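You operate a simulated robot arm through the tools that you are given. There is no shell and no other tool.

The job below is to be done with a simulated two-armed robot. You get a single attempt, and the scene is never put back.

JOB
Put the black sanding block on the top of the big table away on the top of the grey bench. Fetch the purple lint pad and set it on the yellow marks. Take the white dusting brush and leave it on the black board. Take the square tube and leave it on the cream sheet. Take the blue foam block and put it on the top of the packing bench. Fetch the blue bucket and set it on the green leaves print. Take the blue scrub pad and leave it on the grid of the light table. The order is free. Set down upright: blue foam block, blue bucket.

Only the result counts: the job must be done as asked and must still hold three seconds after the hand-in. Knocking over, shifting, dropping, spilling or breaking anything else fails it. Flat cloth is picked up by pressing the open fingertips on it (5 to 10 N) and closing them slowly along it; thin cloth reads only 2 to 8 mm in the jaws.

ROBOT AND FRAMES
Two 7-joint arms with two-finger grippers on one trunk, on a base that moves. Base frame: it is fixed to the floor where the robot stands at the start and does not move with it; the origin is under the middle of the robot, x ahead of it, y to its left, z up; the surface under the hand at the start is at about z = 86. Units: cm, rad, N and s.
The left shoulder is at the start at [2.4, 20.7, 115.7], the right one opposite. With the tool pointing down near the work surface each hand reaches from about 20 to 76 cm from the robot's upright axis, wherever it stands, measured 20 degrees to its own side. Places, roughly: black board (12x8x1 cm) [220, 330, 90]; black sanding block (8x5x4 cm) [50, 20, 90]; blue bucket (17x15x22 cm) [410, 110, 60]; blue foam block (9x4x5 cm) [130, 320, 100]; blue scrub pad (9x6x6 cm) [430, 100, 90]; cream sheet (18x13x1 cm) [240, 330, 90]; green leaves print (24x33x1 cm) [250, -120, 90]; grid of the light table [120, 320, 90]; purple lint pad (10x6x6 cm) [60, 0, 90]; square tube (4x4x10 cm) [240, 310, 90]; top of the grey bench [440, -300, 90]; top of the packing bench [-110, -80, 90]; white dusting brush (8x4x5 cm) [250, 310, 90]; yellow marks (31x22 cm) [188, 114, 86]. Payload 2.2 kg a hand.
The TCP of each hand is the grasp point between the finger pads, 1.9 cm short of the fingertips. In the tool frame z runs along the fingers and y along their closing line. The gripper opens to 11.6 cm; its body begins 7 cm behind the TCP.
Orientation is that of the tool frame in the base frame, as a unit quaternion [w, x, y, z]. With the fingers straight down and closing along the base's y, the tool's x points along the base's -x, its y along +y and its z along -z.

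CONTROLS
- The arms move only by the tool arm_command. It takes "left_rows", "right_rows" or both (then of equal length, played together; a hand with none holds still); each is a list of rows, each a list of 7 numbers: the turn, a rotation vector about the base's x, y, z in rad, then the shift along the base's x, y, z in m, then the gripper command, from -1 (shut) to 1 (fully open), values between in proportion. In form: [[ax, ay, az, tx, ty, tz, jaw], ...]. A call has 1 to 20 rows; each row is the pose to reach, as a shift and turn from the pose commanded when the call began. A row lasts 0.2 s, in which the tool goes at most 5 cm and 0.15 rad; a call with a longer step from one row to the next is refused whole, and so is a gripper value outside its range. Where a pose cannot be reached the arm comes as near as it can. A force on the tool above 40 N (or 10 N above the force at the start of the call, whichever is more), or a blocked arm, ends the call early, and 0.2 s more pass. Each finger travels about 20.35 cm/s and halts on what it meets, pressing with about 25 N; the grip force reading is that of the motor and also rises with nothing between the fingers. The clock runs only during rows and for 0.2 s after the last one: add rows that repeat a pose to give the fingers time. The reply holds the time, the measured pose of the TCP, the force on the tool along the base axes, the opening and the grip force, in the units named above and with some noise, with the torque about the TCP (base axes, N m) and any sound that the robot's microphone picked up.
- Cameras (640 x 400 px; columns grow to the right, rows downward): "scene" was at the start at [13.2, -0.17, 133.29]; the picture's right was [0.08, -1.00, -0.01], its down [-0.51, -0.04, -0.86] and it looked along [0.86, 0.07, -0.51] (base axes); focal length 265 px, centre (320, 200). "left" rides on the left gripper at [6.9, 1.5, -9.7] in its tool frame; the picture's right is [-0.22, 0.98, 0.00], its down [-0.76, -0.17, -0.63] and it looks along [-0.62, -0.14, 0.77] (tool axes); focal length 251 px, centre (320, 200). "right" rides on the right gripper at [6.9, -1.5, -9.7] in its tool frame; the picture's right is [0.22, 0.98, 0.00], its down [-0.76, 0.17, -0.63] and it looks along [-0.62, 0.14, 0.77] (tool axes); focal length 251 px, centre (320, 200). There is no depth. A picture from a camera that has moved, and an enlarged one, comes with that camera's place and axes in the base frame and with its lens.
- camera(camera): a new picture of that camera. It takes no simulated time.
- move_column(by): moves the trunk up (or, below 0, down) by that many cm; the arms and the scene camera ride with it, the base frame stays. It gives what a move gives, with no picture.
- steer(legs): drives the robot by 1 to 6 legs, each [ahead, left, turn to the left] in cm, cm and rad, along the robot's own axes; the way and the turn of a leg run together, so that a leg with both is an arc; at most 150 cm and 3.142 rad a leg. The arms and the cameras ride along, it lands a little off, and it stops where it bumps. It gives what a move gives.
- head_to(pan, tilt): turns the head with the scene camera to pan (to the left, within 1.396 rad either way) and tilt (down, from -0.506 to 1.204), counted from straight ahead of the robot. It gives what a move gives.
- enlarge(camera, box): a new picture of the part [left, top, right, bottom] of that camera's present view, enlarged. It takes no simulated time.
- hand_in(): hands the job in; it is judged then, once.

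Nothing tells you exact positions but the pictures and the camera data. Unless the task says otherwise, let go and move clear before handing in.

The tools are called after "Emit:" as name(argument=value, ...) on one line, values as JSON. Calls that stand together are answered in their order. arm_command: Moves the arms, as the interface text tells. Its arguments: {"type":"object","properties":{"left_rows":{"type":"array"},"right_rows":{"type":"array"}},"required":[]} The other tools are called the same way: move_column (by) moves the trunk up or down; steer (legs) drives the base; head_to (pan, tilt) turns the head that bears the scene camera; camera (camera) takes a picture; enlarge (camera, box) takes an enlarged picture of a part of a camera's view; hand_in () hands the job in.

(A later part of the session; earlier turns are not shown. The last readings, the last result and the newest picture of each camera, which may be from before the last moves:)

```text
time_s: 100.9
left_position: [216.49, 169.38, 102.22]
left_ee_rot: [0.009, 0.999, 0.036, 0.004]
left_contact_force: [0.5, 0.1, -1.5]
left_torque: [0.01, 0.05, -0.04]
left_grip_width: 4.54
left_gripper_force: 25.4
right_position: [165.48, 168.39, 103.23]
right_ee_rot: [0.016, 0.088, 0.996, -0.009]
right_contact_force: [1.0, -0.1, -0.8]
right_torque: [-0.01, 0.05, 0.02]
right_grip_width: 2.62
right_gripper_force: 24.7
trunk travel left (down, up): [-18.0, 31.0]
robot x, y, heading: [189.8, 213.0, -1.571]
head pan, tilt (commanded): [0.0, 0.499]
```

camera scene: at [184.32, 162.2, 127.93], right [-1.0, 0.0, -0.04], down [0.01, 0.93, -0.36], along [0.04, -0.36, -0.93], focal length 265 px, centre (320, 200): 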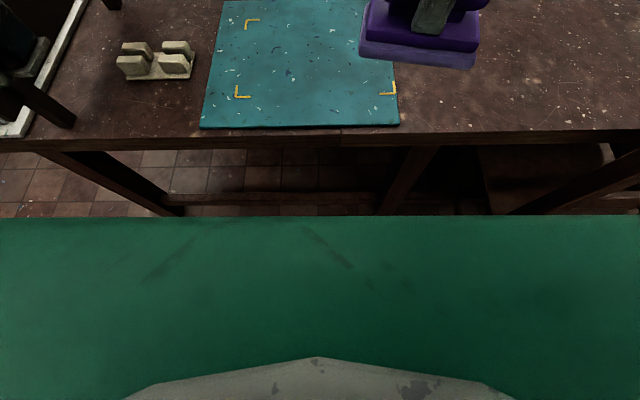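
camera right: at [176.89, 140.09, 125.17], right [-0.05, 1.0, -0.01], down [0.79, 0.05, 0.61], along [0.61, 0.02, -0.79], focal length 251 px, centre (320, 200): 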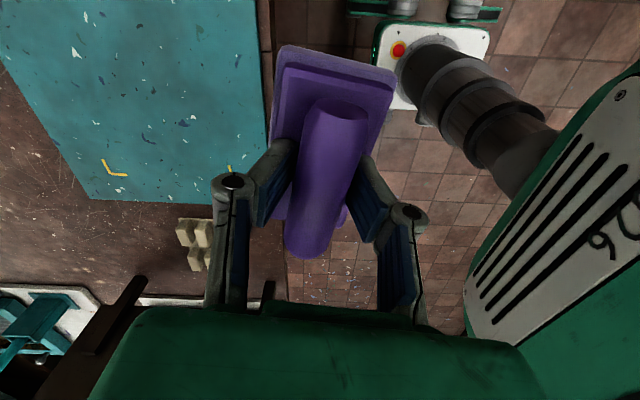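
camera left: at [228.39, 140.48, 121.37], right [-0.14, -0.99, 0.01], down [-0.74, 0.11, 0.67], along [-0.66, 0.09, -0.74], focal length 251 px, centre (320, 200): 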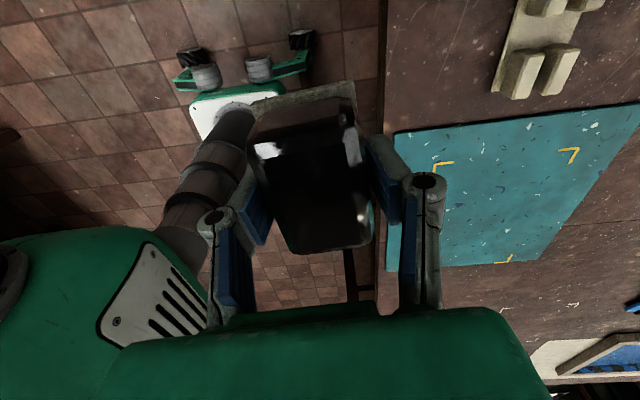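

I'll sample again with the camera's own pose data to see the actual lean of the body about its new base position.

Emit:
head_to(pan=0.0, tilt=0.52)

Emit:
camera(camera="scene")

Emit:
head_to(pan=0.0, tilt=0.5)

Emit:
camera(camera="scene")

Emit:
head_to(pan=0.0, tilt=0.52)

Emit:
camera(camera="scene")

Emit:
head_to(pan=0.0, tilt=0.5)

Emit:
camera(camera="right")

```text
time_s: 101.5
left_position: [218.74, 169.55, 101.72]
left_ee_rot: [0.008, 0.999, 0.037, -0.003]
left_contact_force: [2.3, -0.4, -0.9]
left_torque: [0.03, 0.19, 0.02]
left_grip_width: 4.53
left_gripper_force: 25.3
right_position: [167.61, 168.49, 103.7]
right_ee_rot: [0.007, 0.086, 0.996, -0.011]
right_contact_force: [1.0, -1.0, -1.8]
right_torque: [0.0, 0.13, 0.04]
right_grip_width: 2.65
right_gripper_force: 25.0
trunk travel left (down, up): [-18.0, 31.0]
robot x, y, heading: [190.42, 213.28, -1.564]
head pan, tilt (commanded): [0.0, 0.52]
```

```text
taken
camera scene: at [192.46, 199.84, 121.35], right [-1.0, 0.0, 0.02], down [-0.02, 0.5, -0.87], along [-0.01, -0.87, -0.5], focal length 265 px, centre (320, 200)
```

scene: 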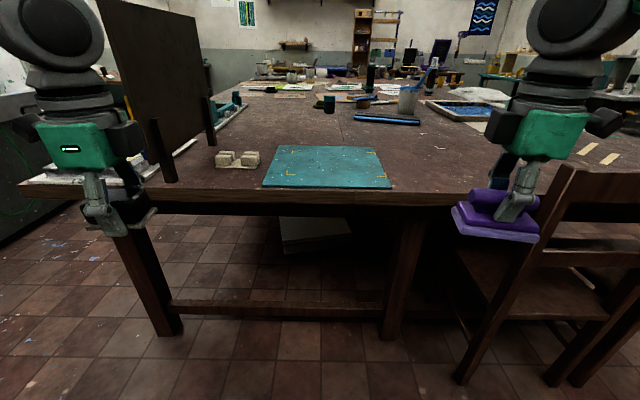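

```text
time_s: 102.2
left_position: [212.27, 169.36, 102.98]
left_ee_rot: [0.009, 0.999, 0.034, 0.023]
left_contact_force: [-1.0, 0.4, -1.1]
left_torque: [0.01, -0.05, -0.01]
left_grip_width: 4.53
left_gripper_force: 24.9
right_position: [160.98, 168.48, 102.27]
right_ee_rot: [0.033, 0.09, 0.995, -0.007]
right_contact_force: [-1.3, 0.2, -1.5]
right_torque: [0.01, -0.11, 0.0]
right_grip_width: 2.64
right_gripper_force: 25.8
trunk travel left (down, up): [-18.0, 31.0]
robot x, y, heading: [188.97, 213.05, -1.568]
head pan, tilt (commanded): [0.0, 0.499]
```

```text
taken
camera scene: at [184.94, 199.7, 121.46], right [-1.0, 0.0, -0.03], down [0.03, 0.48, -0.88], along [0.02, -0.88, -0.48], focal length 265 px, centre (320, 200)
```

scene: 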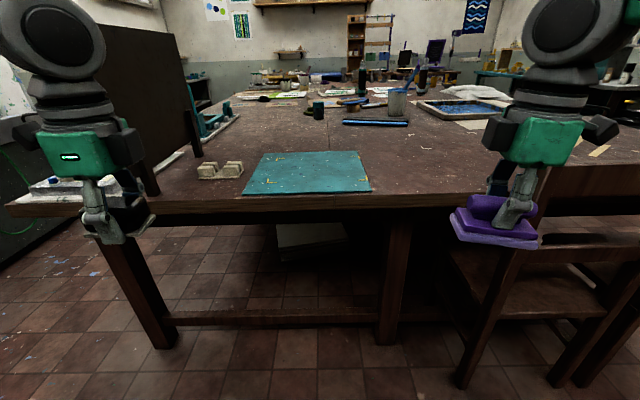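

```text
time_s: 102.8
left_position: [211.45, 169.48, 103.18]
left_ee_rot: [0.011, 0.999, 0.033, 0.025]
left_contact_force: [-1.3, 0.2, -0.8]
left_torque: [0.0, -0.15, 0.0]
left_grip_width: 4.54
left_gripper_force: 24.7
right_position: [160.39, 168.49, 102.37]
right_ee_rot: [0.037, 0.09, 0.995, -0.007]
right_contact_force: [-1.4, -0.6, -0.7]
right_torque: [-0.01, -0.12, 0.0]
right_grip_width: 2.68
right_gripper_force: 25.0
trunk travel left (down, up): [-18.0, 31.0]
robot x, y, heading: [188.81, 212.71, -1.57]
head pan, tilt (commanded): [0.0, 0.52]
```

```text
taken
camera scene: at [187.37, 199.8, 121.36], right [-1.0, 0.0, -0.01], down [0.01, 0.5, -0.87], along [0.01, -0.87, -0.5], focal length 265 px, centre (320, 200)
```

scene: 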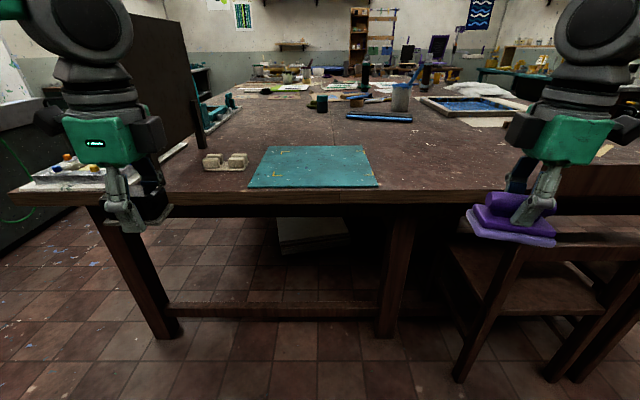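

```text
time_s: 103.4
left_position: [218.31, 169.5, 101.73]
left_ee_rot: [0.009, 0.999, 0.037, -0.002]
left_contact_force: [0.6, 0.0, -1.3]
left_torque: [0.0, 0.15, 0.01]
left_grip_width: 4.52
left_gripper_force: 25.1
right_position: [167.08, 168.26, 103.59]
right_ee_rot: [0.009, 0.086, 0.996, -0.01]
right_contact_force: [1.7, 0.0, 0.1]
right_torque: [0.01, 0.17, 0.01]
right_grip_width: 2.67
right_gripper_force: 24.7
trunk travel left (down, up): [-18.0, 31.0]
robot x, y, heading: [190.02, 213.05, -1.572]
head pan, tilt (commanded): [0.0, 0.499]
```

```text
taken
camera right: at [159.93, 168.28, 113.17], right [-0.04, 1.0, -0.02], down [0.76, 0.05, 0.64], along [0.64, 0.01, -0.76], focal length 251 px, centre (320, 200)
```

right: 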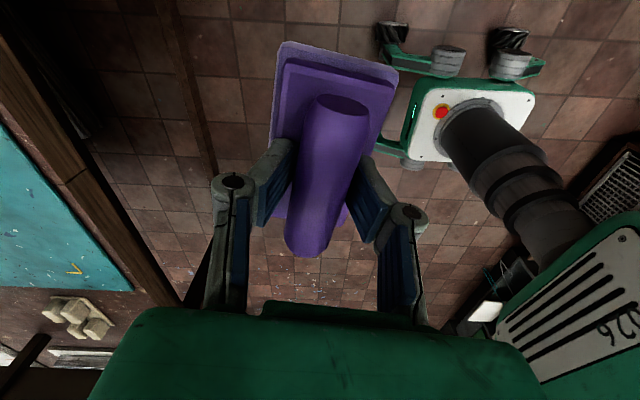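

The body sways ±4.6 cm, and my test move showed how a 2 cm sideways nudge kicks it. The phase is now about right for an opposing nudge to the right, so I'll do that and re-measure.

Emit:
steer(legs=[[0, -2, 0]])

Emit:
head_to(pan=0.0, tilt=0.52)

Emit:
head_to(pan=0.0, tilt=0.5)

Emit:
head_to(pan=0.0, tilt=0.52)

Emit:
head_to(pan=0.0, tilt=0.5)

```text
time_s: 104.2
left_position: [217.59, 169.45, 101.58]
left_ee_rot: [0.007, 0.999, 0.038, -0.007]
left_contact_force: [1.6, 0.0, -1.6]
left_torque: [0.03, 0.15, -0.02]
left_grip_width: 4.52
left_gripper_force: 24.7
right_position: [166.41, 168.27, 103.74]
right_ee_rot: [0.005, 0.087, 0.996, -0.011]
right_contact_force: [1.2, -0.2, -1.3]
right_torque: [0.04, 0.16, -0.01]
right_grip_width: 2.67
right_gripper_force: 25.2
trunk travel left (down, up): [-18.0, 31.0]
robot x, y, heading: [188.65, 212.96, -1.562]
head pan, tilt (commanded): [0.0, 0.499]
```

```text
time_s: 104.8
left_position: [214.18, 169.55, 102.45]
left_ee_rot: [0.007, 0.999, 0.038, 0.009]
left_contact_force: [-0.2, 0.6, -0.9]
left_torque: [-0.01, -0.01, -0.03]
left_grip_width: 4.54
left_gripper_force: 24.3
right_position: [163.02, 168.45, 102.97]
right_ee_rot: [0.021, 0.085, 0.996, -0.01]
right_contact_force: [-1.1, 0.5, -1.3]
right_torque: [0.02, 0.0, -0.01]
right_grip_width: 2.63
right_gripper_force: 25.0
trunk travel left (down, up): [-18.0, 31.0]
robot x, y, heading: [188.63, 212.82, -1.572]
head pan, tilt (commanded): [0.0, 0.52]
```

```text
time_s: 105.4
left_position: [211.11, 169.66, 103.2]
left_ee_rot: [0.011, 0.999, 0.035, 0.023]
left_contact_force: [-1.0, 0.2, -0.6]
left_torque: [-0.03, -0.12, -0.05]
left_grip_width: 4.52
left_gripper_force: 25.0
right_position: [159.83, 168.55, 102.6]
right_ee_rot: [0.034, 0.089, 0.995, -0.009]
right_contact_force: [-1.4, 0.1, -0.8]
right_torque: [0.0, -0.18, -0.01]
right_grip_width: 2.66
right_gripper_force: 24.9
trunk travel left (down, up): [-18.0, 31.0]
robot x, y, heading: [187.71, 213.22, -1.57]
head pan, tilt (commanded): [0.0, 0.499]
```

```text
time_s: 106.0
left_position: [215.4, 169.66, 102.36]
left_ee_rot: [0.009, 0.999, 0.038, 0.004]
left_contact_force: [0.3, -0.2, -1.3]
left_torque: [0.04, -0.01, 0.02]
left_grip_width: 4.5
left_gripper_force: 25.3
right_position: [164.2, 168.41, 103.42]
right_ee_rot: [0.016, 0.086, 0.996, -0.011]
right_contact_force: [0.3, -0.2, -1.5]
right_torque: [0.0, -0.01, 0.02]
right_grip_width: 2.65
right_gripper_force: 25.0
trunk travel left (down, up): [-18.0, 31.0]
robot x, y, heading: [188.57, 212.92, -1.566]
head pan, tilt (commanded): [0.0, 0.52]
```

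```text
time_s: 106.6
left_position: [217.62, 169.62, 102.07]
left_ee_rot: [0.008, 0.999, 0.04, -0.004]
left_contact_force: [0.5, 0.3, -1.6]
left_torque: [0.02, 0.13, 0.02]
left_grip_width: 4.49
left_gripper_force: 25.5
right_position: [166.24, 168.53, 103.7]
right_ee_rot: [0.006, 0.083, 0.996, -0.012]
right_contact_force: [1.2, -0.8, -1.0]
right_torque: [0.0, 0.12, 0.04]
right_grip_width: 2.64
right_gripper_force: 25.3
trunk travel left (down, up): [-18.0, 31.0]
robot x, y, heading: [189.23, 213.28, -1.562]
head pan, tilt (commanded): [0.0, 0.499]
```

That reduced the sway from 4.6 to about 3.3 cm. One more head move brings the phase round, then I'll nudge left 2 cm.

Emit:
head_to(pan=0.0, tilt=0.52)

Emit:
steer(legs=[[0, 2.5, 0]])

Emit:
head_to(pan=0.0, tilt=0.5)

Emit:
head_to(pan=0.0, tilt=0.52)

Emit:
head_to(pan=0.0, tilt=0.5)

Emit:
head_to(pan=0.0, tilt=0.52)

```text
time_s: 107.2
left_position: [212.71, 169.56, 102.82]
left_ee_rot: [0.01, 0.999, 0.037, 0.016]
left_contact_force: [-0.9, -0.6, -1.3]
left_torque: [0.03, -0.07, 0.01]
left_grip_width: 4.47
left_gripper_force: 24.8
right_position: [161.67, 168.66, 102.79]
right_ee_rot: [0.027, 0.087, 0.996, -0.009]
right_contact_force: [-1.6, 0.2, -1.2]
right_torque: [0.0, -0.08, 0.0]
right_grip_width: 2.64
right_gripper_force: 24.8
trunk travel left (down, up): [-18.0, 31.0]
robot x, y, heading: [188.05, 212.93, -1.567]
head pan, tilt (commanded): [0.0, 0.52]
```

```text
time_s: 108.0
left_position: [213.89, 169.59, 103.13]
left_ee_rot: [0.01, 0.999, 0.035, 0.021]
left_contact_force: [-1.0, -0.5, -1.1]
left_torque: [-0.02, -0.1, 0.01]
left_grip_width: 4.47
left_gripper_force: 24.9
right_position: [162.66, 168.65, 102.64]
right_ee_rot: [0.033, 0.088, 0.996, -0.009]
right_contact_force: [-0.9, -0.2, -0.6]
right_torque: [0.01, -0.06, -0.01]
right_grip_width: 2.67
right_gripper_force: 25.0
trunk travel left (down, up): [-18.0, 31.0]
robot x, y, heading: [190.51, 213.02, -1.569]
head pan, tilt (commanded): [0.0, 0.52]
```

```text
time_s: 108.6
left_position: [215.59, 169.91, 102.69]
left_ee_rot: [0.011, 0.999, 0.036, 0.012]
left_contact_force: [-0.4, 0.7, -0.9]
left_torque: [-0.01, 0.0, 0.01]
left_grip_width: 4.47
left_gripper_force: 25.2
right_position: [164.33, 168.75, 103.08]
right_ee_rot: [0.023, 0.087, 0.996, -0.011]
right_contact_force: [-0.6, -0.1, -0.6]
right_torque: [-0.05, -0.01, 0.0]
right_grip_width: 2.65
right_gripper_force: 25.3
trunk travel left (down, up): [-18.0, 31.0]
robot x, y, heading: [190.08, 213.01, -1.571]
head pan, tilt (commanded): [0.0, 0.499]
```

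```text
time_s: 109.2
left_position: [218.31, 169.85, 102.19]
left_ee_rot: [0.011, 0.999, 0.037, 0.001]
left_contact_force: [0.9, 0.0, -0.6]
left_torque: [-0.02, 0.11, 0.02]
left_grip_width: 4.48
left_gripper_force: 25.3
right_position: [167.22, 168.8, 103.81]
right_ee_rot: [0.012, 0.087, 0.996, -0.013]
right_contact_force: [1.2, 0.7, -0.5]
right_torque: [-0.01, 0.07, -0.02]
right_grip_width: 2.64
right_gripper_force: 24.9
trunk travel left (down, up): [-18.0, 31.0]
robot x, y, heading: [190.59, 213.4, -1.568]
head pan, tilt (commanded): [0.0, 0.52]
```

```text
time_s: 109.9
left_position: [216.19, 169.94, 102.63]
left_ee_rot: [0.01, 0.999, 0.036, 0.01]
left_contact_force: [-0.1, 0.5, -0.1]
left_torque: [0.01, 0.0, -0.02]
left_grip_width: 4.52
left_gripper_force: 24.9
right_position: [164.93, 168.88, 103.4]
right_ee_rot: [0.021, 0.087, 0.996, -0.011]
right_contact_force: [-0.6, 0.3, -1.0]
right_torque: [0.02, 0.01, -0.02]
right_grip_width: 2.63
right_gripper_force: 24.7
trunk travel left (down, up): [-18.0, 31.0]
robot x, y, heading: [190.92, 213.23, -1.569]
head pan, tilt (commanded): [0.0, 0.499]
```

```text
time_s: 110.5
left_position: [214.16, 169.85, 103.08]
left_ee_rot: [0.011, 0.999, 0.035, 0.018]
left_contact_force: [0.0, 0.0, -1.2]
left_torque: [0.01, -0.04, 0.01]
left_grip_width: 4.49
left_gripper_force: 25.1
right_position: [163.05, 168.79, 102.97]
right_ee_rot: [0.028, 0.089, 0.996, -0.01]
right_contact_force: [-0.6, -0.4, -0.5]
right_torque: [-0.02, -0.05, 0.02]
right_grip_width: 2.67
right_gripper_force: 24.6
trunk travel left (down, up): [-18.0, 31.0]
robot x, y, heading: [190.11, 212.86, -1.571]
head pan, tilt (commanded): [0.0, 0.52]
```

Sway is down to about 2.1 cm. I'll wait the right interval and give another small opposite nudge.

Emit:
arm_command(left_rows=[[0, 0, 0, 0, 0, 0, -1], [0, 0, 0, 0, 0, 0, -1]])

Emit:
steer(legs=[[0, -1.9, 0]])

Emit:
head_to(pan=0.0, tilt=0.5)

Emit:
head_to(pan=0.0, tilt=0.52)

Emit:
head_to(pan=0.0, tilt=0.5)

Emit:
head_to(pan=0.0, tilt=0.52)

```text
time_s: 111.1
left_position: [216.75, 169.88, 102.49]
left_ee_rot: [0.01, 0.999, 0.037, 0.007]
left_contact_force: [0.4, -0.2, -1.8]
left_torque: [-0.02, 0.04, 0.01]
left_grip_width: 4.49
left_gripper_force: 24.7
right_position: [165.7, 168.87, 103.36]
right_ee_rot: [0.018, 0.088, 0.996, -0.011]
right_contact_force: [-0.3, -0.9, -0.4]
right_torque: [0.0, 0.0, 0.0]
right_grip_width: 2.68
right_gripper_force: 25.4
trunk travel left (down, up): [-18.0, 31.0]
robot x, y, heading: [190.55, 213.03, -1.567]
head pan, tilt (commanded): [0.0, 0.52]
```

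```text
time_s: 111.8
left_position: [216.06, 169.92, 102.29]
left_ee_rot: [0.01, 0.999, 0.036, 0.003]
left_contact_force: [0.5, -0.4, -1.5]
left_torque: [-0.03, 0.07, 0.04]
left_grip_width: 4.49
left_gripper_force: 25.2
right_position: [164.87, 168.74, 103.55]
right_ee_rot: [0.015, 0.086, 0.996, -0.012]
right_contact_force: [0.9, -0.4, -1.4]
right_torque: [0.03, 0.06, 0.01]
right_grip_width: 2.62
right_gripper_force: 25.4
trunk travel left (down, up): [-18.0, 31.0]
robot x, y, heading: [188.9, 212.63, -1.566]
head pan, tilt (commanded): [0.0, 0.52]
```

```text
time_s: 112.5
left_position: [214.58, 170.0, 102.83]
left_ee_rot: [0.012, 0.999, 0.037, 0.011]
left_contact_force: [-0.4, -0.1, -0.7]
left_torque: [0.01, 0.01, 0.0]
left_grip_width: 4.52
left_gripper_force: 25.5
right_position: [163.48, 168.94, 103.46]
right_ee_rot: [0.021, 0.087, 0.996, -0.012]
right_contact_force: [0.1, -1.1, -1.5]
right_torque: [0.04, -0.03, -0.02]
right_grip_width: 2.66
right_gripper_force: 24.7
trunk travel left (down, up): [-18.0, 31.0]
robot x, y, heading: [188.89, 212.98, -1.568]
head pan, tilt (commanded): [0.0, 0.499]
```

```text
time_s: 113.1
left_position: [214.03, 170.05, 102.84]
left_ee_rot: [0.012, 0.999, 0.036, 0.011]
left_contact_force: [-1.8, 0.7, -1.4]
left_torque: [0.03, -0.01, 0.01]
left_grip_width: 4.49
left_gripper_force: 25.2
right_position: [162.95, 168.99, 103.33]
right_ee_rot: [0.023, 0.087, 0.996, -0.012]
right_contact_force: [-0.2, 0.2, -1.1]
right_torque: [-0.02, -0.02, 0.01]
right_grip_width: 2.65
right_gripper_force: 24.7
trunk travel left (down, up): [-18.0, 31.0]
robot x, y, heading: [188.27, 213.0, -1.568]
head pan, tilt (commanded): [0.0, 0.52]
```

```text
time_s: 113.7
left_position: [215.52, 170.17, 102.7]
left_ee_rot: [0.012, 0.999, 0.038, 0.006]
left_contact_force: [0.2, -0.4, -0.8]
left_torque: [-0.01, 0.05, -0.02]
left_grip_width: 4.48
left_gripper_force: 25.0
right_position: [164.15, 168.93, 103.44]
right_ee_rot: [0.019, 0.086, 0.996, -0.013]
right_contact_force: [1.0, -0.5, -0.6]
right_torque: [-0.01, 0.03, -0.01]
right_grip_width: 2.67
right_gripper_force: 25.4
trunk travel left (down, up): [-18.0, 31.0]
robot x, y, heading: [188.94, 213.05, -1.568]
head pan, tilt (commanded): [0.0, 0.499]
```

```text
time_s: 114.3
left_position: [215.38, 169.98, 102.66]
left_ee_rot: [0.012, 0.999, 0.037, 0.008]
left_contact_force: [1.1, -0.2, -1.3]
left_torque: [-0.03, 0.02, -0.01]
left_grip_width: 4.49
left_gripper_force: 25.2
right_position: [163.95, 169.08, 103.58]
right_ee_rot: [0.018, 0.087, 0.996, -0.013]
right_contact_force: [1.4, -0.4, -0.4]
right_torque: [0.02, -0.01, -0.01]
right_grip_width: 2.65
right_gripper_force: 24.7
trunk travel left (down, up): [-18.0, 31.0]
robot x, y, heading: [188.69, 213.15, -1.571]
head pan, tilt (commanded): [0.0, 0.52]
```

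The sway is now under 1 cm. One last tiny nudge, then I'll check that it stays calm.

Emit:
arm_command(left_rows=[[0, 0, 0, 0, 0, 0, -1]])

Emit:
steer(legs=[[0, -0.7, 0]])

Emit:
head_to(pan=0.0, tilt=0.5)

Emit:
head_to(pan=0.0, tilt=0.52)

Emit:
head_to(pan=0.0, tilt=0.5)

Emit:
head_to(pan=0.0, tilt=0.52)

```text
time_s: 114.7
left_position: [214.56, 170.15, 102.68]
left_ee_rot: [0.012, 0.999, 0.036, 0.01]
left_contact_force: [-1.6, 0.6, -1.1]
left_torque: [0.01, -0.05, 0.01]
left_grip_width: 4.51
left_gripper_force: 24.8
right_position: [163.35, 168.94, 103.48]
right_ee_rot: [0.02, 0.087, 0.996, -0.012]
right_contact_force: [0.3, -0.4, -1.5]
right_torque: [-0.01, -0.03, 0.01]
right_grip_width: 2.65
right_gripper_force: 24.7
trunk travel left (down, up): [-18.0, 31.0]
robot x, y, heading: [188.89, 213.17, -1.569]
head pan, tilt (commanded): [0.0, 0.52]
```

```text
time_s: 115.4
left_position: [214.19, 170.1, 102.6]
left_ee_rot: [0.012, 0.999, 0.036, 0.008]
left_contact_force: [0.2, 0.6, -2.5]
left_torque: [0.02, 0.0, -0.01]
left_grip_width: 4.49
left_gripper_force: 24.6
right_position: [163.03, 168.94, 103.43]
right_ee_rot: [0.02, 0.087, 0.996, -0.013]
right_contact_force: [-0.2, -0.4, -0.4]
right_torque: [-0.02, 0.0, -0.02]
right_grip_width: 2.66
right_gripper_force: 25.2
trunk travel left (down, up): [-18.0, 31.0]
robot x, y, heading: [188.27, 213.15, -1.565]
head pan, tilt (commanded): [0.0, 0.52]
```

```text
time_s: 116.0
left_position: [214.17, 170.29, 102.87]
left_ee_rot: [0.012, 0.999, 0.036, 0.008]
left_contact_force: [0.2, 0.5, -1.8]
left_torque: [0.02, 0.04, -0.01]
left_grip_width: 4.48
left_gripper_force: 24.7
right_position: [163.0, 169.27, 103.59]
right_ee_rot: [0.02, 0.086, 0.996, -0.014]
right_contact_force: [-0.1, 0.5, -1.9]
right_torque: [0.0, 0.01, -0.04]
right_grip_width: 2.62
right_gripper_force: 25.4
trunk travel left (down, up): [-18.0, 31.0]
robot x, y, heading: [188.05, 213.25, -1.57]
head pan, tilt (commanded): [0.0, 0.499]
```

```text
time_s: 116.6
left_position: [214.31, 170.28, 102.83]
left_ee_rot: [0.012, 0.999, 0.037, 0.008]
left_contact_force: [-0.6, 0.4, -1.5]
left_torque: [0.01, -0.01, 0.0]
left_grip_width: 4.49
left_gripper_force: 24.9
right_position: [163.06, 169.29, 103.53]
right_ee_rot: [0.02, 0.087, 0.996, -0.014]
right_contact_force: [-0.1, 0.3, -1.3]
right_torque: [-0.05, -0.02, -0.04]
right_grip_width: 2.63
right_gripper_force: 25.2
trunk travel left (down, up): [-18.0, 31.0]
robot x, y, heading: [188.27, 213.22, -1.569]
head pan, tilt (commanded): [0.0, 0.52]
```

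```text
time_s: 117.2
left_position: [214.3, 170.26, 102.92]
left_ee_rot: [0.013, 0.999, 0.036, 0.008]
left_contact_force: [-0.2, -0.1, -1.3]
left_torque: [-0.01, -0.01, -0.02]
left_grip_width: 4.48
left_gripper_force: 24.7
right_position: [163.1, 169.18, 103.53]
right_ee_rot: [0.02, 0.086, 0.996, -0.014]
right_contact_force: [-0.1, 0.2, -0.7]
right_torque: [0.03, 0.01, -0.03]
right_grip_width: 2.66
right_gripper_force: 24.9
trunk travel left (down, up): [-18.0, 31.0]
robot x, y, heading: [187.94, 213.02, -1.565]
head pan, tilt (commanded): [0.0, 0.499]
```

```text
time_s: 117.9
left_position: [214.14, 170.43, 102.75]
left_ee_rot: [0.013, 0.999, 0.036, 0.009]
left_contact_force: [-0.8, -0.7, -1.3]
left_torque: [0.01, 0.01, 0.02]
left_grip_width: 4.48
left_gripper_force: 24.7
right_position: [162.98, 169.29, 103.59]
right_ee_rot: [0.02, 0.086, 0.996, -0.013]
right_contact_force: [0.8, 0.4, -0.7]
right_torque: [0.02, -0.01, 0.03]
right_grip_width: 2.65
right_gripper_force: 25.2
trunk travel left (down, up): [-18.0, 31.0]
robot x, y, heading: [188.2, 213.01, -1.567]
head pan, tilt (commanded): [0.0, 0.52]
```

The sway is fully cancelled — the hands now stay within 0.2 cm. From now on I'll avoid sideways driving. I'll roll straight forward to the table and check for any sway.

Emit:
steer(legs=[[42, 0, 0]])

Emit:
head_to(pan=0.0, tilt=0.6)

Emit:
head_to(pan=0.0, tilt=0.62)

Emit:
head_to(pan=0.0, tilt=0.6)

Emit:
head_to(pan=0.0, tilt=0.62)

Emit:
camera(camera="scene")

```text
time_s: 120.5
left_position: [214.7, 128.31, 102.83]
left_ee_rot: [0.013, 0.999, 0.04, 0.009]
left_contact_force: [0.1, -0.4, -1.7]
left_torque: [0.03, 0.0, 0.01]
left_grip_width: 4.47
left_gripper_force: 24.9
right_position: [163.6, 127.06, 103.58]
right_ee_rot: [0.02, 0.084, 0.996, -0.012]
right_contact_force: [-0.6, -0.4, -0.8]
right_torque: [0.0, -0.01, -0.01]
right_grip_width: 2.66
right_gripper_force: 25.3
trunk travel left (down, up): [-18.0, 31.0]
robot x, y, heading: [188.49, 170.88, -1.564]
head pan, tilt (commanded): [0.0, 0.52]
```

```text
time_s: 121.1
left_position: [214.73, 128.71, 102.96]
left_ee_rot: [0.014, 0.999, 0.04, 0.008]
left_contact_force: [0.7, -0.6, -0.9]
left_torque: [-0.02, -0.03, 0.0]
left_grip_width: 4.51
left_gripper_force: 25.2
right_position: [163.53, 127.21, 103.67]
right_ee_rot: [0.02, 0.084, 0.996, -0.015]
right_contact_force: [-0.2, 0.4, -1.0]
right_torque: [-0.03, 0.01, 0.02]
right_grip_width: 2.66
right_gripper_force: 24.9
trunk travel left (down, up): [-18.0, 31.0]
robot x, y, heading: [188.48, 170.89, -1.562]
head pan, tilt (commanded): [0.0, 0.6]
```

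```text
time_s: 121.7
left_position: [214.77, 128.55, 102.81]
left_ee_rot: [0.014, 0.999, 0.041, 0.009]
left_contact_force: [-0.2, -0.1, -0.7]
left_torque: [0.0, 0.01, -0.02]
left_grip_width: 4.52
left_gripper_force: 24.5
right_position: [163.5, 127.35, 103.64]
right_ee_rot: [0.02, 0.084, 0.996, -0.015]
right_contact_force: [-0.6, 1.0, -0.8]
right_torque: [0.01, -0.01, 0.0]
right_grip_width: 2.64
right_gripper_force: 25.1
trunk travel left (down, up): [-18.0, 31.0]
robot x, y, heading: [188.56, 170.82, -1.563]
head pan, tilt (commanded): [0.0, 0.62]
```

```text
time_s: 122.3
left_position: [214.67, 128.68, 102.94]
left_ee_rot: [0.014, 0.999, 0.04, 0.008]
left_contact_force: [0.0, 0.9, -0.7]
left_torque: [0.02, 0.01, 0.02]
left_grip_width: 4.46
left_gripper_force: 25.6
right_position: [163.51, 127.31, 103.71]
right_ee_rot: [0.02, 0.083, 0.996, -0.015]
right_contact_force: [0.0, -0.4, -0.5]
right_torque: [-0.01, 0.01, -0.02]
right_grip_width: 2.65
right_gripper_force: 25.2
trunk travel left (down, up): [-18.0, 31.0]
robot x, y, heading: [188.8, 170.92, -1.562]
head pan, tilt (commanded): [0.0, 0.6]
```

```text
time_s: 122.9
left_position: [214.63, 128.6, 103.09]
left_ee_rot: [0.013, 0.999, 0.039, 0.009]
left_contact_force: [-0.3, -0.1, -1.3]
left_torque: [-0.03, 0.0, -0.01]
left_grip_width: 4.48
left_gripper_force: 25.3
right_position: [163.55, 127.3, 103.58]
right_ee_rot: [0.019, 0.084, 0.996, -0.015]
right_contact_force: [0.3, -0.4, -0.9]
right_torque: [0.0, 0.02, -0.04]
right_grip_width: 2.67
right_gripper_force: 25.2
trunk travel left (down, up): [-18.0, 31.0]
robot x, y, heading: [188.45, 170.98, -1.563]
head pan, tilt (commanded): [0.0, 0.62]
```

```text
taken
camera scene: at [188.51, 158.01, 120.48], right [-1.0, -0.01, 0.0], down [-0.01, 0.58, -0.81], along [0.01, -0.81, -0.58], focal length 265 px, centre (320, 200)
```

scene: 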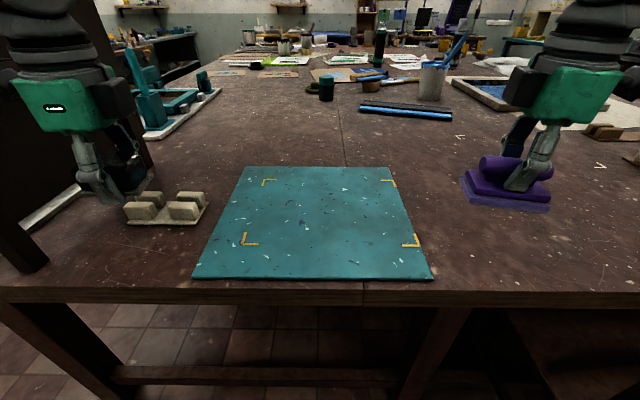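

The body is steady, so forward driving is safe. The marks frame centres at about [187, 113.4]; I'll move the right hand with the pad over it, levelling the tool at the same time.

Emit:
arm_command(right_rows=[[0.003, 0.004, 0, 0.01, -0.006, 0, -1], [0.006, 0.008, 0, 0.03, -0.018, 0, -1], [0.009, 0.012, 0, 0.055, -0.033, 0, -1], [0.012, 0.016, 0, 0.08, -0.048, 0, -1], [0.015, 0.02, 0, 0.105, -0.063, -0.005, -1], [0.018, 0.024, 0, 0.13, -0.078, -0.01, -1], [0.021, 0.028, 0, 0.155, -0.093, -0.015, -1], [0.024, 0.032, 0, 0.18, -0.108, -0.025, -1], [0.027, 0.036, 0, 0.205, -0.123, -0.035, -1], [0.029, 0.038, 0, 0.225, -0.135, -0.045, -1], [0.029, 0.038, 0, 0.235, -0.139, -0.05, -1], [0.029, 0.038, 0, 0.235, -0.139, -0.05, -1]])

Emit:
camera(camera="scene")

Emit:
camera(camera="right")

```text
time_s: 125.5
left_position: [214.91, 128.63, 102.91]
left_ee_rot: [0.014, 0.999, 0.039, 0.008]
left_contact_force: [1.0, 0.0, -1.0]
left_torque: [0.03, -0.01, 0.0]
left_grip_width: 4.47
left_gripper_force: 25.0
right_position: [187.12, 113.3, 98.61]
right_ee_rot: [0.0, 0.084, 0.996, -0.002]
right_contact_force: [0.0, -0.3, -1.5]
right_torque: [-0.01, 0.0, -0.02]
right_grip_width: 2.64
right_gripper_force: 25.0
trunk travel left (down, up): [-18.0, 31.0]
robot x, y, heading: [188.39, 171.23, -1.551]
head pan, tilt (commanded): [0.0, 0.62]
```

```text
taken
camera scene: at [188.73, 157.91, 120.47], right [-1.0, -0.01, 0.0], down [-0.01, 0.58, -0.81], along [0.01, -0.81, -0.58], focal length 265 px, centre (320, 200)
```

scene: 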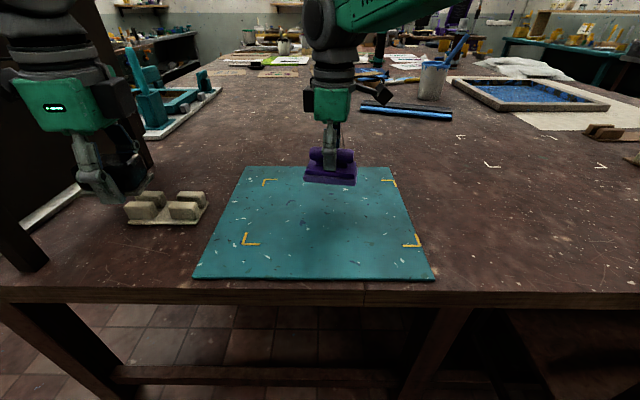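

```text
taken
camera right: at [180.11, 113.04, 108.27], right [-0.05, 1.0, 0.0], down [0.77, 0.04, 0.63], along [0.63, 0.03, -0.78], focal length 251 px, centre (320, 200)
```

right: 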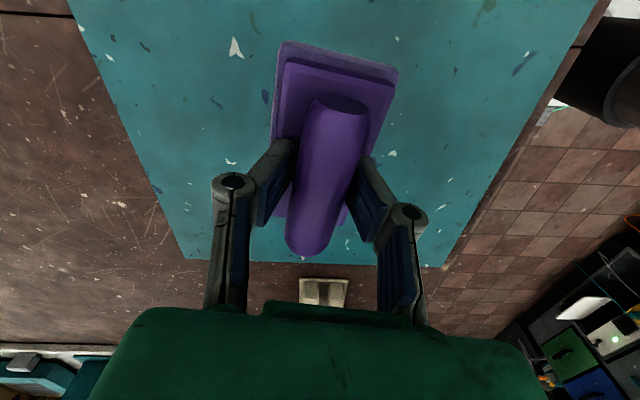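

The pad is centred over the marks frame. Lowering it gently onto the mat.

Emit:
arm_command(right_rows=[[0, 0, 0, 0, 0, -0.015, -1], [0, 0, 0, 0, 0, -0.03, -1], [0, 0, 0, 0, 0, -0.045, -1], [0, 0, 0, 0, 0, -0.057, -1], [0, 0, 0, 0, 0, -0.064, -1], [0, 0, 0, 0, 0, -0.068, -1], [0, 0, 0, 0, 0, -0.071, -1], [0, 0, 0, 0, 0, -0.071, -1]])

Emit:
enlarge(camera="scene", box=[190, 120, 440, 276])

```text
time_s: 127.3
left_position: [214.82, 128.55, 102.94]
left_ee_rot: [0.013, 0.999, 0.04, 0.007]
left_contact_force: [-0.8, 0.4, -1.0]
left_torque: [-0.02, 0.03, 0.02]
left_grip_width: 4.49
left_gripper_force: 25.1
right_position: [187.23, 113.36, 91.47]
right_ee_rot: [0.0, 0.083, 0.997, -0.001]
right_contact_force: [1.2, 0.1, -0.8]
right_torque: [0.04, 0.01, -0.02]
right_grip_width: 2.65
right_gripper_force: 25.6
trunk travel left (down, up): [-18.0, 31.0]
robot x, y, heading: [188.38, 171.04, -1.56]
head pan, tilt (commanded): [0.0, 0.62]
```

```text
2.56 times, centred on (315, 198) of scene
camera zoom: at [188.74, 157.91, 120.47], right [-1.0, -0.01, 0.0], down [-0.01, 0.58, -0.81], along [0.01, -0.81, -0.58], focal length 679 px, centre (333, 205)
```

zoom: 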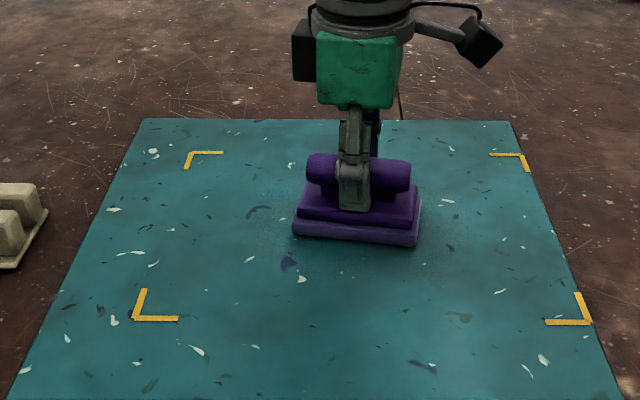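

Almost touching; I'll lower a few more millimetres until I feel contact.

Emit:
arm_command(right_rows=[[0, 0, 0, 0, 0, -0.002, -1], [0, 0, 0, 0, 0, -0.004, -1], [0, 0, 0, 0, 0, -0.005, -1]])

```text
time_s: 128.1
left_position: [214.88, 128.79, 102.99]
left_ee_rot: [0.015, 0.999, 0.04, 0.008]
left_contact_force: [-0.2, 1.1, -1.6]
left_torque: [-0.02, 0.03, 0.04]
left_grip_width: 4.49
left_gripper_force: 25.0
right_position: [187.29, 113.46, 91.36]
right_ee_rot: [0.001, 0.086, 0.996, -0.004]
right_contact_force: [-0.9, 1.0, 19.5]
right_torque: [0.23, 0.09, 0.0]
right_grip_width: 2.64
right_gripper_force: 26.0
trunk travel left (down, up): [-18.0, 31.0]
robot x, y, heading: [188.51, 171.03, -1.562]
head pan, tilt (commanded): [0.0, 0.62]
```

Contact is firm. I'll ease off 3 mm, open, and lift away.

Emit:
arm_command(right_rows=[[0, 0, 0, 0, 0, 0.003, -1], [0, 0, 0, 0, 0, 0.003, -0.6], [0, 0, 0, 0, 0, 0.003, -0.3], [0, 0, 0, 0, 0, 0.003, 0.2], [0, 0, 0, 0, 0, 0.005, 0.6], [0, 0, 0, 0, 0, 0.02, 0.6], [0, 0, 0, 0, 0, 0.05, 0.6], [0, 0, 0, 0, 0, 0.09, 0.6], [0, 0, 0, 0, 0, 0.12, 0.6], [0, 0, 0, 0, 0, 0.12, 0.6]])

Emit:
enlarge(camera="scene", box=[190, 120, 440, 276])

```text
time_s: 130.3
left_position: [214.79, 128.59, 102.85]
left_ee_rot: [0.014, 0.999, 0.039, 0.007]
left_contact_force: [-0.4, 0.3, -0.8]
left_torque: [0.01, 0.02, 0.02]
left_grip_width: 4.45
left_gripper_force: 25.4
right_position: [187.13, 113.1, 103.11]
right_ee_rot: [-0.001, 0.084, 0.997, -0.002]
right_contact_force: [-1.0, -0.1, -0.4]
right_torque: [-0.01, 0.0, 0.01]
right_grip_width: 9.28
right_gripper_force: 0.1
trunk travel left (down, up): [-18.0, 31.0]
robot x, y, heading: [188.36, 170.88, -1.561]
head pan, tilt (commanded): [0.0, 0.62]
```

```text
2.56 times, centred on (315, 198) of scene
camera zoom: at [188.74, 157.91, 120.46], right [-1.0, -0.01, 0.0], down [-0.01, 0.58, -0.81], along [0.01, -0.81, -0.58], focal length 679 px, centre (333, 205)
```

zoom: 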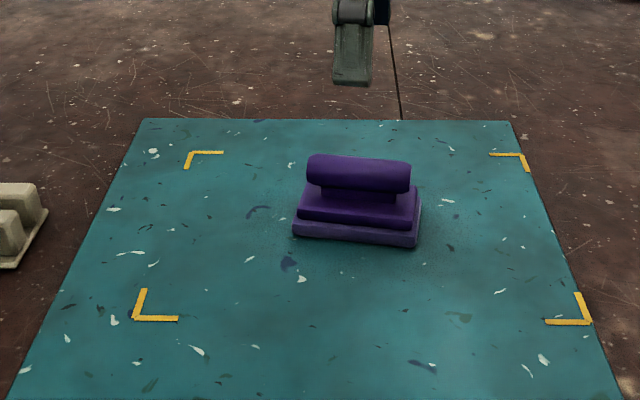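

The lint pad sits on the marks. The right hand is free now, so next I'll do the tube and brush on the left wall bench: first withdraw the right arm, then back straight out.

Emit:
arm_command(right_rows=[[0, 0, 0, -0.01, 0.006, 0.01, 0.6], [0, 0, 0, -0.03, 0.018, 0.03, 0.6], [0, 0, 0, -0.055, 0.033, 0.05, 0.6], [0, 0, 0, -0.08, 0.048, 0.07, 0.6], [0, 0, 0, -0.105, 0.063, 0.08, 0.6], [0, 0, 0, -0.13, 0.078, 0.09, 0.6], [0, 0, 0, -0.155, 0.093, 0.09, 0.6], [0, 0, 0, -0.18, 0.108, 0.09, 0.6], [0, 0, 0, -0.205, 0.123, 0.09, 0.6], [0, 0, 0, -0.225, 0.135, 0.09, 0.6], [0, 0, 0, -0.235, 0.139, 0.09, 0.6], [0, 0, 0, -0.235, 0.139, 0.09, 0.6]], left_rows=[[0.003, 0.002, 0, 0, 0, 0.01, -1], [0.006, 0.004, 0, 0, 0, 0.03, -1], [0.009, 0.006, 0, 0, 0, 0.05, -1], [0.012, 0.008, 0, 0, 0, 0.07, -1], [0.015, 0.011, 0, 0, 0, 0.08, -1], [0.018, 0.014, 0, 0, 0, 0.09, -1], [0.021, 0.016, 0, 0, 0, 0.09, -1], [0.025, 0.019, 0, 0, 0, 0.09, -1], [0.025, 0.019, 0, 0, 0, 0.09, -1], [0.025, 0.019, 0, 0, 0, 0.09, -1], [0.025, 0.019, 0, 0, 0, 0.09, -1], [0.025, 0.019, 0, 0, 0, 0.09, -1]])

Emit:
steer(legs=[[-42, 0, 0]])

Emit:
steer(legs=[[0, 0, 1.56]])

Emit:
head_to(pan=0.5, tilt=0.45)

Emit:
camera(camera="scene")

```text
time_s: 132.9
left_position: [214.71, 128.54, 111.79]
left_ee_rot: [0.001, 0.999, 0.039, 0.0]
left_contact_force: [-0.1, 0.7, -1.3]
left_torque: [-0.01, 0.01, -0.01]
left_grip_width: 4.51
left_gripper_force: 24.9
right_position: [163.51, 127.14, 111.99]
right_ee_rot: [0.0, 0.084, 0.996, -0.002]
right_contact_force: [-0.4, 0.0, 0.7]
right_torque: [0.0, 0.0, 0.01]
right_grip_width: 9.28
right_gripper_force: 0.1
trunk travel left (down, up): [-18.0, 31.0]
robot x, y, heading: [188.82, 171.02, -1.56]
head pan, tilt (commanded): [0.0, 0.62]
```

```text
time_s: 135.5
left_position: [214.42, 170.7, 111.93]
left_ee_rot: [0.001, 0.999, 0.041, -0.001]
left_contact_force: [0.0, 0.9, -1.4]
left_torque: [-0.01, -0.01, -0.01]
left_grip_width: 4.47
left_gripper_force: 25.2
right_position: [163.31, 168.89, 112.15]
right_ee_rot: [0.0, 0.083, 0.997, -0.002]
right_contact_force: [0.1, -0.1, 0.2]
right_torque: [-0.04, 0.02, 0.02]
right_grip_width: 9.27
right_gripper_force: 0.1
trunk travel left (down, up): [-18.0, 31.0]
robot x, y, heading: [187.75, 212.84, -1.562]
head pan, tilt (commanded): [0.0, 0.62]
```

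```text
time_s: 139.7
left_position: [230.08, 238.96, 112.05]
left_ee_rot: [0.002, 0.679, 0.734, 0.0]
left_contact_force: [-0.4, -0.5, -1.9]
left_torque: [0.0, 0.0, -0.04]
left_grip_width: 4.48
left_gripper_force: 24.8
right_position: [231.59, 187.88, 112.25]
right_ee_rot: [0.002, -0.645, 0.764, -0.001]
right_contact_force: [-0.2, 0.0, -0.2]
right_torque: [0.01, -0.01, -0.01]
right_grip_width: 9.29
right_gripper_force: 0.0
trunk travel left (down, up): [-18.0, 31.0]
robot x, y, heading: [188.33, 212.82, 0.01]
head pan, tilt (commanded): [0.0, 0.62]
```

```text
time_s: 140.7
left_position: [229.96, 238.95, 111.96]
left_ee_rot: [0.003, 0.679, 0.735, 0.001]
left_contact_force: [-0.7, 0.5, -1.5]
left_torque: [0.0, 0.01, -0.03]
left_grip_width: 4.44
left_gripper_force: 25.4
right_position: [231.31, 187.92, 112.2]
right_ee_rot: [0.002, -0.646, 0.764, -0.003]
right_contact_force: [1.1, 0.1, 0.2]
right_torque: [0.01, 0.03, -0.01]
right_grip_width: 9.28
right_gripper_force: 0.0
trunk travel left (down, up): [-18.0, 31.0]
robot x, y, heading: [187.68, 212.64, 0.007]
head pan, tilt (commanded): [0.499, 0.45]
```

```text
taken
camera scene: at [200.14, 217.37, 122.0], right [0.49, -0.87, 0.0], down [-0.38, -0.21, -0.9], along [0.79, 0.44, -0.44], focal length 265 px, centre (320, 200)
```

scene: 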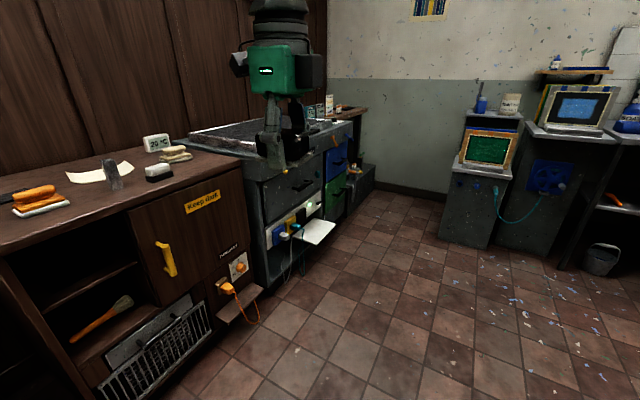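

No sway this time. I can see the cabinet with the cream sheet, the grey tube and the white brush; let me enlarge that.

Emit:
enlarge(camera="scene", box=[0, 110, 240, 260])

Emit:
head_to(pan=0.9, tilt=0.45)

Emit:
camera(camera="scene")

```text
2.67 times, centred on (120, 185) of scene
camera zoom: at [200.14, 217.37, 122.0], right [0.49, -0.87, 0.0], down [-0.38, -0.21, -0.9], along [0.79, 0.44, -0.44], focal length 708 px, centre (853, 240)
```

zoom: 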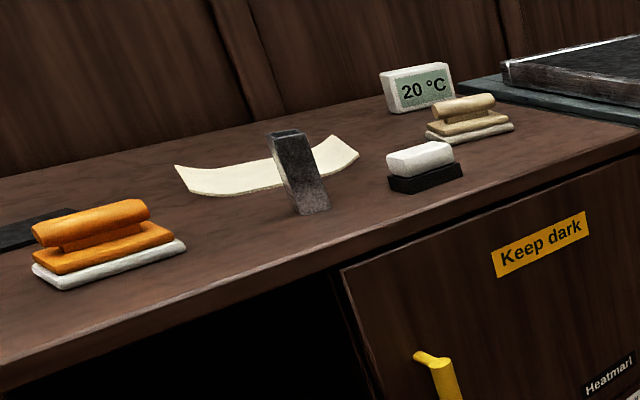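

```text
time_s: 141.5
left_position: [229.87, 239.08, 112.08]
left_ee_rot: [0.003, 0.679, 0.734, 0.001]
left_contact_force: [0.5, 0.2, -1.8]
left_torque: [-0.02, 0.01, 0.0]
left_grip_width: 4.48
left_gripper_force: 25.1
right_position: [231.18, 187.97, 112.3]
right_ee_rot: [0.002, -0.645, 0.764, -0.003]
right_contact_force: [-1.1, 0.2, 0.4]
right_torque: [-0.02, 0.03, 0.01]
right_grip_width: 9.27
right_gripper_force: 0.0
trunk travel left (down, up): [-18.0, 31.0]
robot x, y, heading: [188.42, 212.48, 0.014]
head pan, tilt (commanded): [0.901, 0.45]
```

```text
taken
camera scene: at [197.74, 220.15, 122.01], right [0.79, -0.61, 0.0], down [-0.27, -0.34, -0.9], along [0.55, 0.71, -0.44], focal length 265 px, centre (320, 200)
```

scene: 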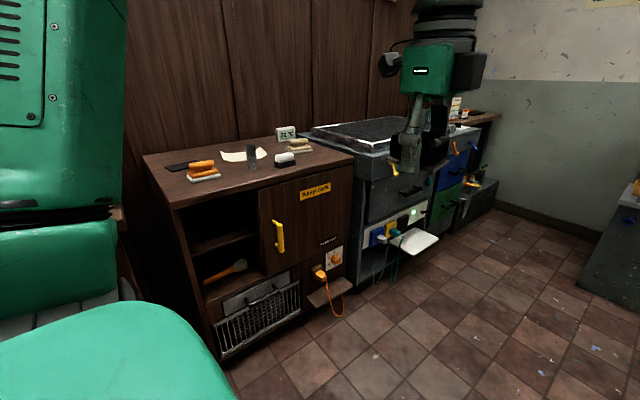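

The tube stands near [238, 316], the brush near [252, 314], the cream sheet near [244, 337] and the black board near [218, 338] behind an orange block. I'll drive to x≈226, turn to face the cabinet, and approach partway for a better look.

Emit:
steer(legs=[[38, 0, 0]])

Emit:
steer(legs=[[0, 0, 1.56]])

Emit:
head_to(pan=0.0, tilt=0.45)

Emit:
camera(camera="scene")

Emit:
enlarge(camera="scene", box=[230, 120, 430, 245])

```text
time_s: 144.0
left_position: [268.64, 239.53, 112.08]
left_ee_rot: [0.003, 0.678, 0.735, 0.002]
left_contact_force: [-0.6, 0.4, -1.0]
left_torque: [0.01, -0.02, -0.06]
left_grip_width: 4.47
left_gripper_force: 25.4
right_position: [270.01, 188.31, 112.2]
right_ee_rot: [0.002, -0.646, 0.763, -0.003]
right_contact_force: [0.5, -0.1, 0.4]
right_torque: [0.0, -0.01, 0.02]
right_grip_width: 9.27
right_gripper_force: 0.0
trunk travel left (down, up): [-18.0, 31.0]
robot x, y, heading: [226.6, 213.41, 0.009]
head pan, tilt (commanded): [0.901, 0.45]
```

```text
time_s: 148.1
left_position: [201.28, 255.5, 112.16]
left_ee_rot: [0.001, -0.031, 1.0, 0.004]
left_contact_force: [-1.2, 0.3, -0.9]
left_torque: [0.02, -0.01, 0.0]
left_grip_width: 4.43
left_gripper_force: 25.3
right_position: [252.38, 255.88, 112.44]
right_ee_rot: [-0.004, 0.996, -0.092, 0.0]
right_contact_force: [-0.7, -0.4, -0.5]
right_torque: [0.0, 0.0, 0.03]
right_grip_width: 9.28
right_gripper_force: 0.2
trunk travel left (down, up): [-18.0, 31.0]
robot x, y, heading: [226.44, 213.58, 1.558]
head pan, tilt (commanded): [0.901, 0.45]
```

```text
time_s: 149.3
left_position: [201.25, 255.18, 112.36]
left_ee_rot: [0.001, -0.03, 1.0, 0.005]
left_contact_force: [0.4, 0.6, -1.7]
left_torque: [0.02, -0.04, 0.04]
left_grip_width: 4.46
left_gripper_force: 25.1
right_position: [252.41, 255.63, 112.41]
right_ee_rot: [-0.005, 0.996, -0.093, 0.0]
right_contact_force: [0.4, 0.0, 0.4]
right_torque: [0.02, -0.01, 0.01]
right_grip_width: 9.25
right_gripper_force: 0.1
trunk travel left (down, up): [-18.0, 31.0]
robot x, y, heading: [226.74, 213.18, 1.559]
head pan, tilt (commanded): [0.0, 0.45]
```

```text
taken
camera scene: at [226.65, 226.62, 122.01], right [1.0, -0.01, 0.0], down [0.0, -0.44, -0.9], along [0.01, 0.9, -0.44], focal length 265 px, centre (320, 200)
```

scene: 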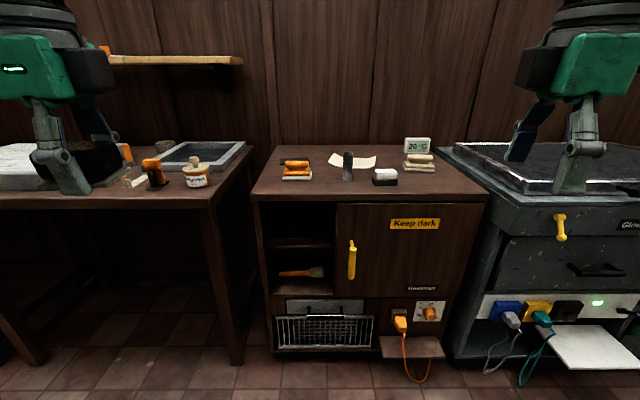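

```text
3.20 times, centred on (330, 182) of scene
camera zoom: at [226.65, 226.62, 122.01], right [1.0, -0.01, 0.0], down [0.0, -0.44, -0.9], along [0.01, 0.9, -0.44], focal length 849 px, centre (288, 256)
```

zoom: 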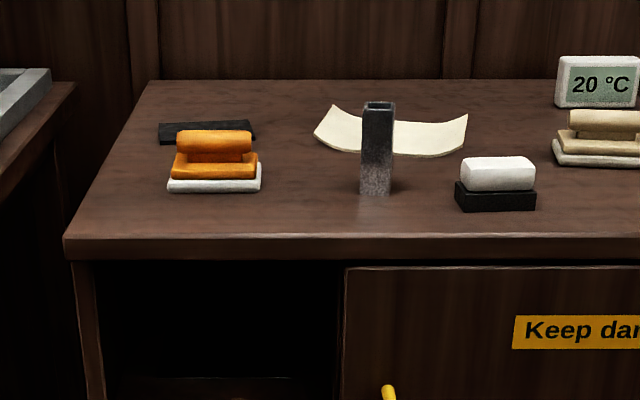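

I have clear views now. I'll retract the left hand (holding the block) a little, then drive straight up to the cabinet.

Emit:
arm_command(left_rows=[[0, 0, 0, 0, -0.02, 0, -1], [0, 0, 0, 0, -0.04, 0.005, -1], [0, 0, 0, 0.005, -0.06, 0.01, -1], [0, 0, 0, 0.01, -0.08, 0.015, -1], [0, 0, 0, 0.01, -0.1, 0.02, -1], [0, 0, 0, 0.01, -0.1, 0.02, -1]], right_rows=[[0, 0, 0.03, 0, 0, 0, 0.6], [0, 0, 0.06, 0, -0.01, 0, 0.6], [0, 0, 0.09, 0, -0.025, 0, 0.6], [0, 0, 0.12, 0, -0.04, 0, 0.6], [0, 0, 0.15, 0, -0.05, 0, 0.6], [0, 0, 0.186, 0, -0.05, 0, 0.6]])

Emit:
steer(legs=[[60.5, 0, 0]])

Emit:
head_to(pan=0.0, tilt=0.75)

Emit:
camera(camera="scene")

Emit:
camera(camera="right")

```text
time_s: 150.7
left_position: [202.17, 245.22, 114.17]
left_ee_rot: [0.0, -0.03, 1.0, 0.005]
left_contact_force: [0.1, 0.9, -1.4]
left_torque: [0.01, -0.04, -0.02]
left_grip_width: 4.45
left_gripper_force: 24.7
right_position: [252.3, 250.71, 112.45]
right_ee_rot: [-0.005, 1.0, -0.001, -0.001]
right_contact_force: [1.0, -0.5, 0.5]
right_torque: [-0.02, 0.05, 0.01]
right_grip_width: 9.28
right_gripper_force: 0.0
trunk travel left (down, up): [-18.0, 31.0]
robot x, y, heading: [226.41, 213.19, 1.563]
head pan, tilt (commanded): [0.0, 0.45]
```

```text
time_s: 154.1
left_position: [202.87, 304.53, 114.19]
left_ee_rot: [0.001, -0.029, 1.0, 0.004]
left_contact_force: [-0.1, 0.4, -0.1]
left_torque: [-0.03, -0.03, -0.04]
left_grip_width: 4.46
left_gripper_force: 25.0
right_position: [253.1, 309.81, 112.42]
right_ee_rot: [-0.006, 1.0, -0.001, 0.0]
right_contact_force: [0.4, 0.3, -0.7]
right_torque: [-0.02, -0.01, 0.02]
right_grip_width: 9.3
right_gripper_force: 0.0
trunk travel left (down, up): [-18.0, 31.0]
robot x, y, heading: [227.43, 272.25, 1.559]
head pan, tilt (commanded): [0.0, 0.45]
```

```text
time_s: 154.9
left_position: [202.82, 304.39, 114.29]
left_ee_rot: [0.001, -0.03, 1.0, 0.005]
left_contact_force: [0.0, 0.8, -1.1]
left_torque: [0.01, 0.01, 0.02]
left_grip_width: 4.47
left_gripper_force: 24.8
right_position: [252.96, 309.71, 112.55]
right_ee_rot: [-0.006, 1.0, -0.001, -0.001]
right_contact_force: [-0.2, -0.1, -0.3]
right_torque: [0.03, -0.05, 0.01]
right_grip_width: 9.28
right_gripper_force: 0.1
trunk travel left (down, up): [-18.0, 31.0]
robot x, y, heading: [227.11, 272.59, 1.554]
head pan, tilt (commanded): [0.0, 0.75]
```

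```text
taken
camera scene: at [227.25, 284.81, 119.38], right [1.0, -0.01, 0.0], down [-0.01, -0.68, -0.73], along [0.01, 0.73, -0.68], focal length 265 px, centre (320, 200)
```

scene: 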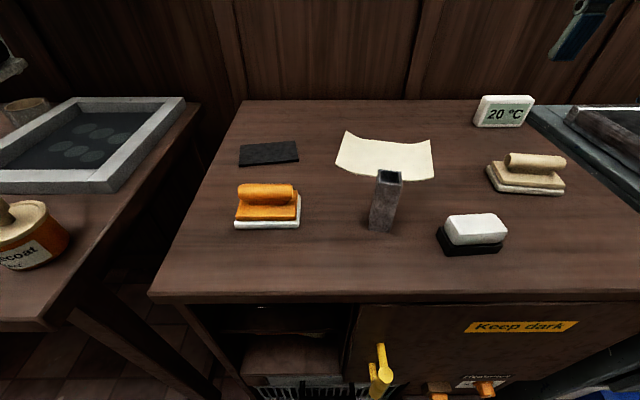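

```text
taken
camera right: at [259.97, 311.05, 122.19], right [0.21, -0.98, -0.01], down [-0.76, -0.17, 0.63], along [-0.62, -0.12, -0.78], focal length 251 px, centre (320, 200)
```

right: 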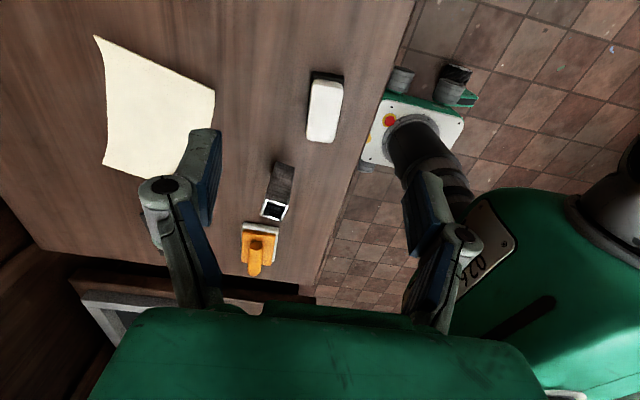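

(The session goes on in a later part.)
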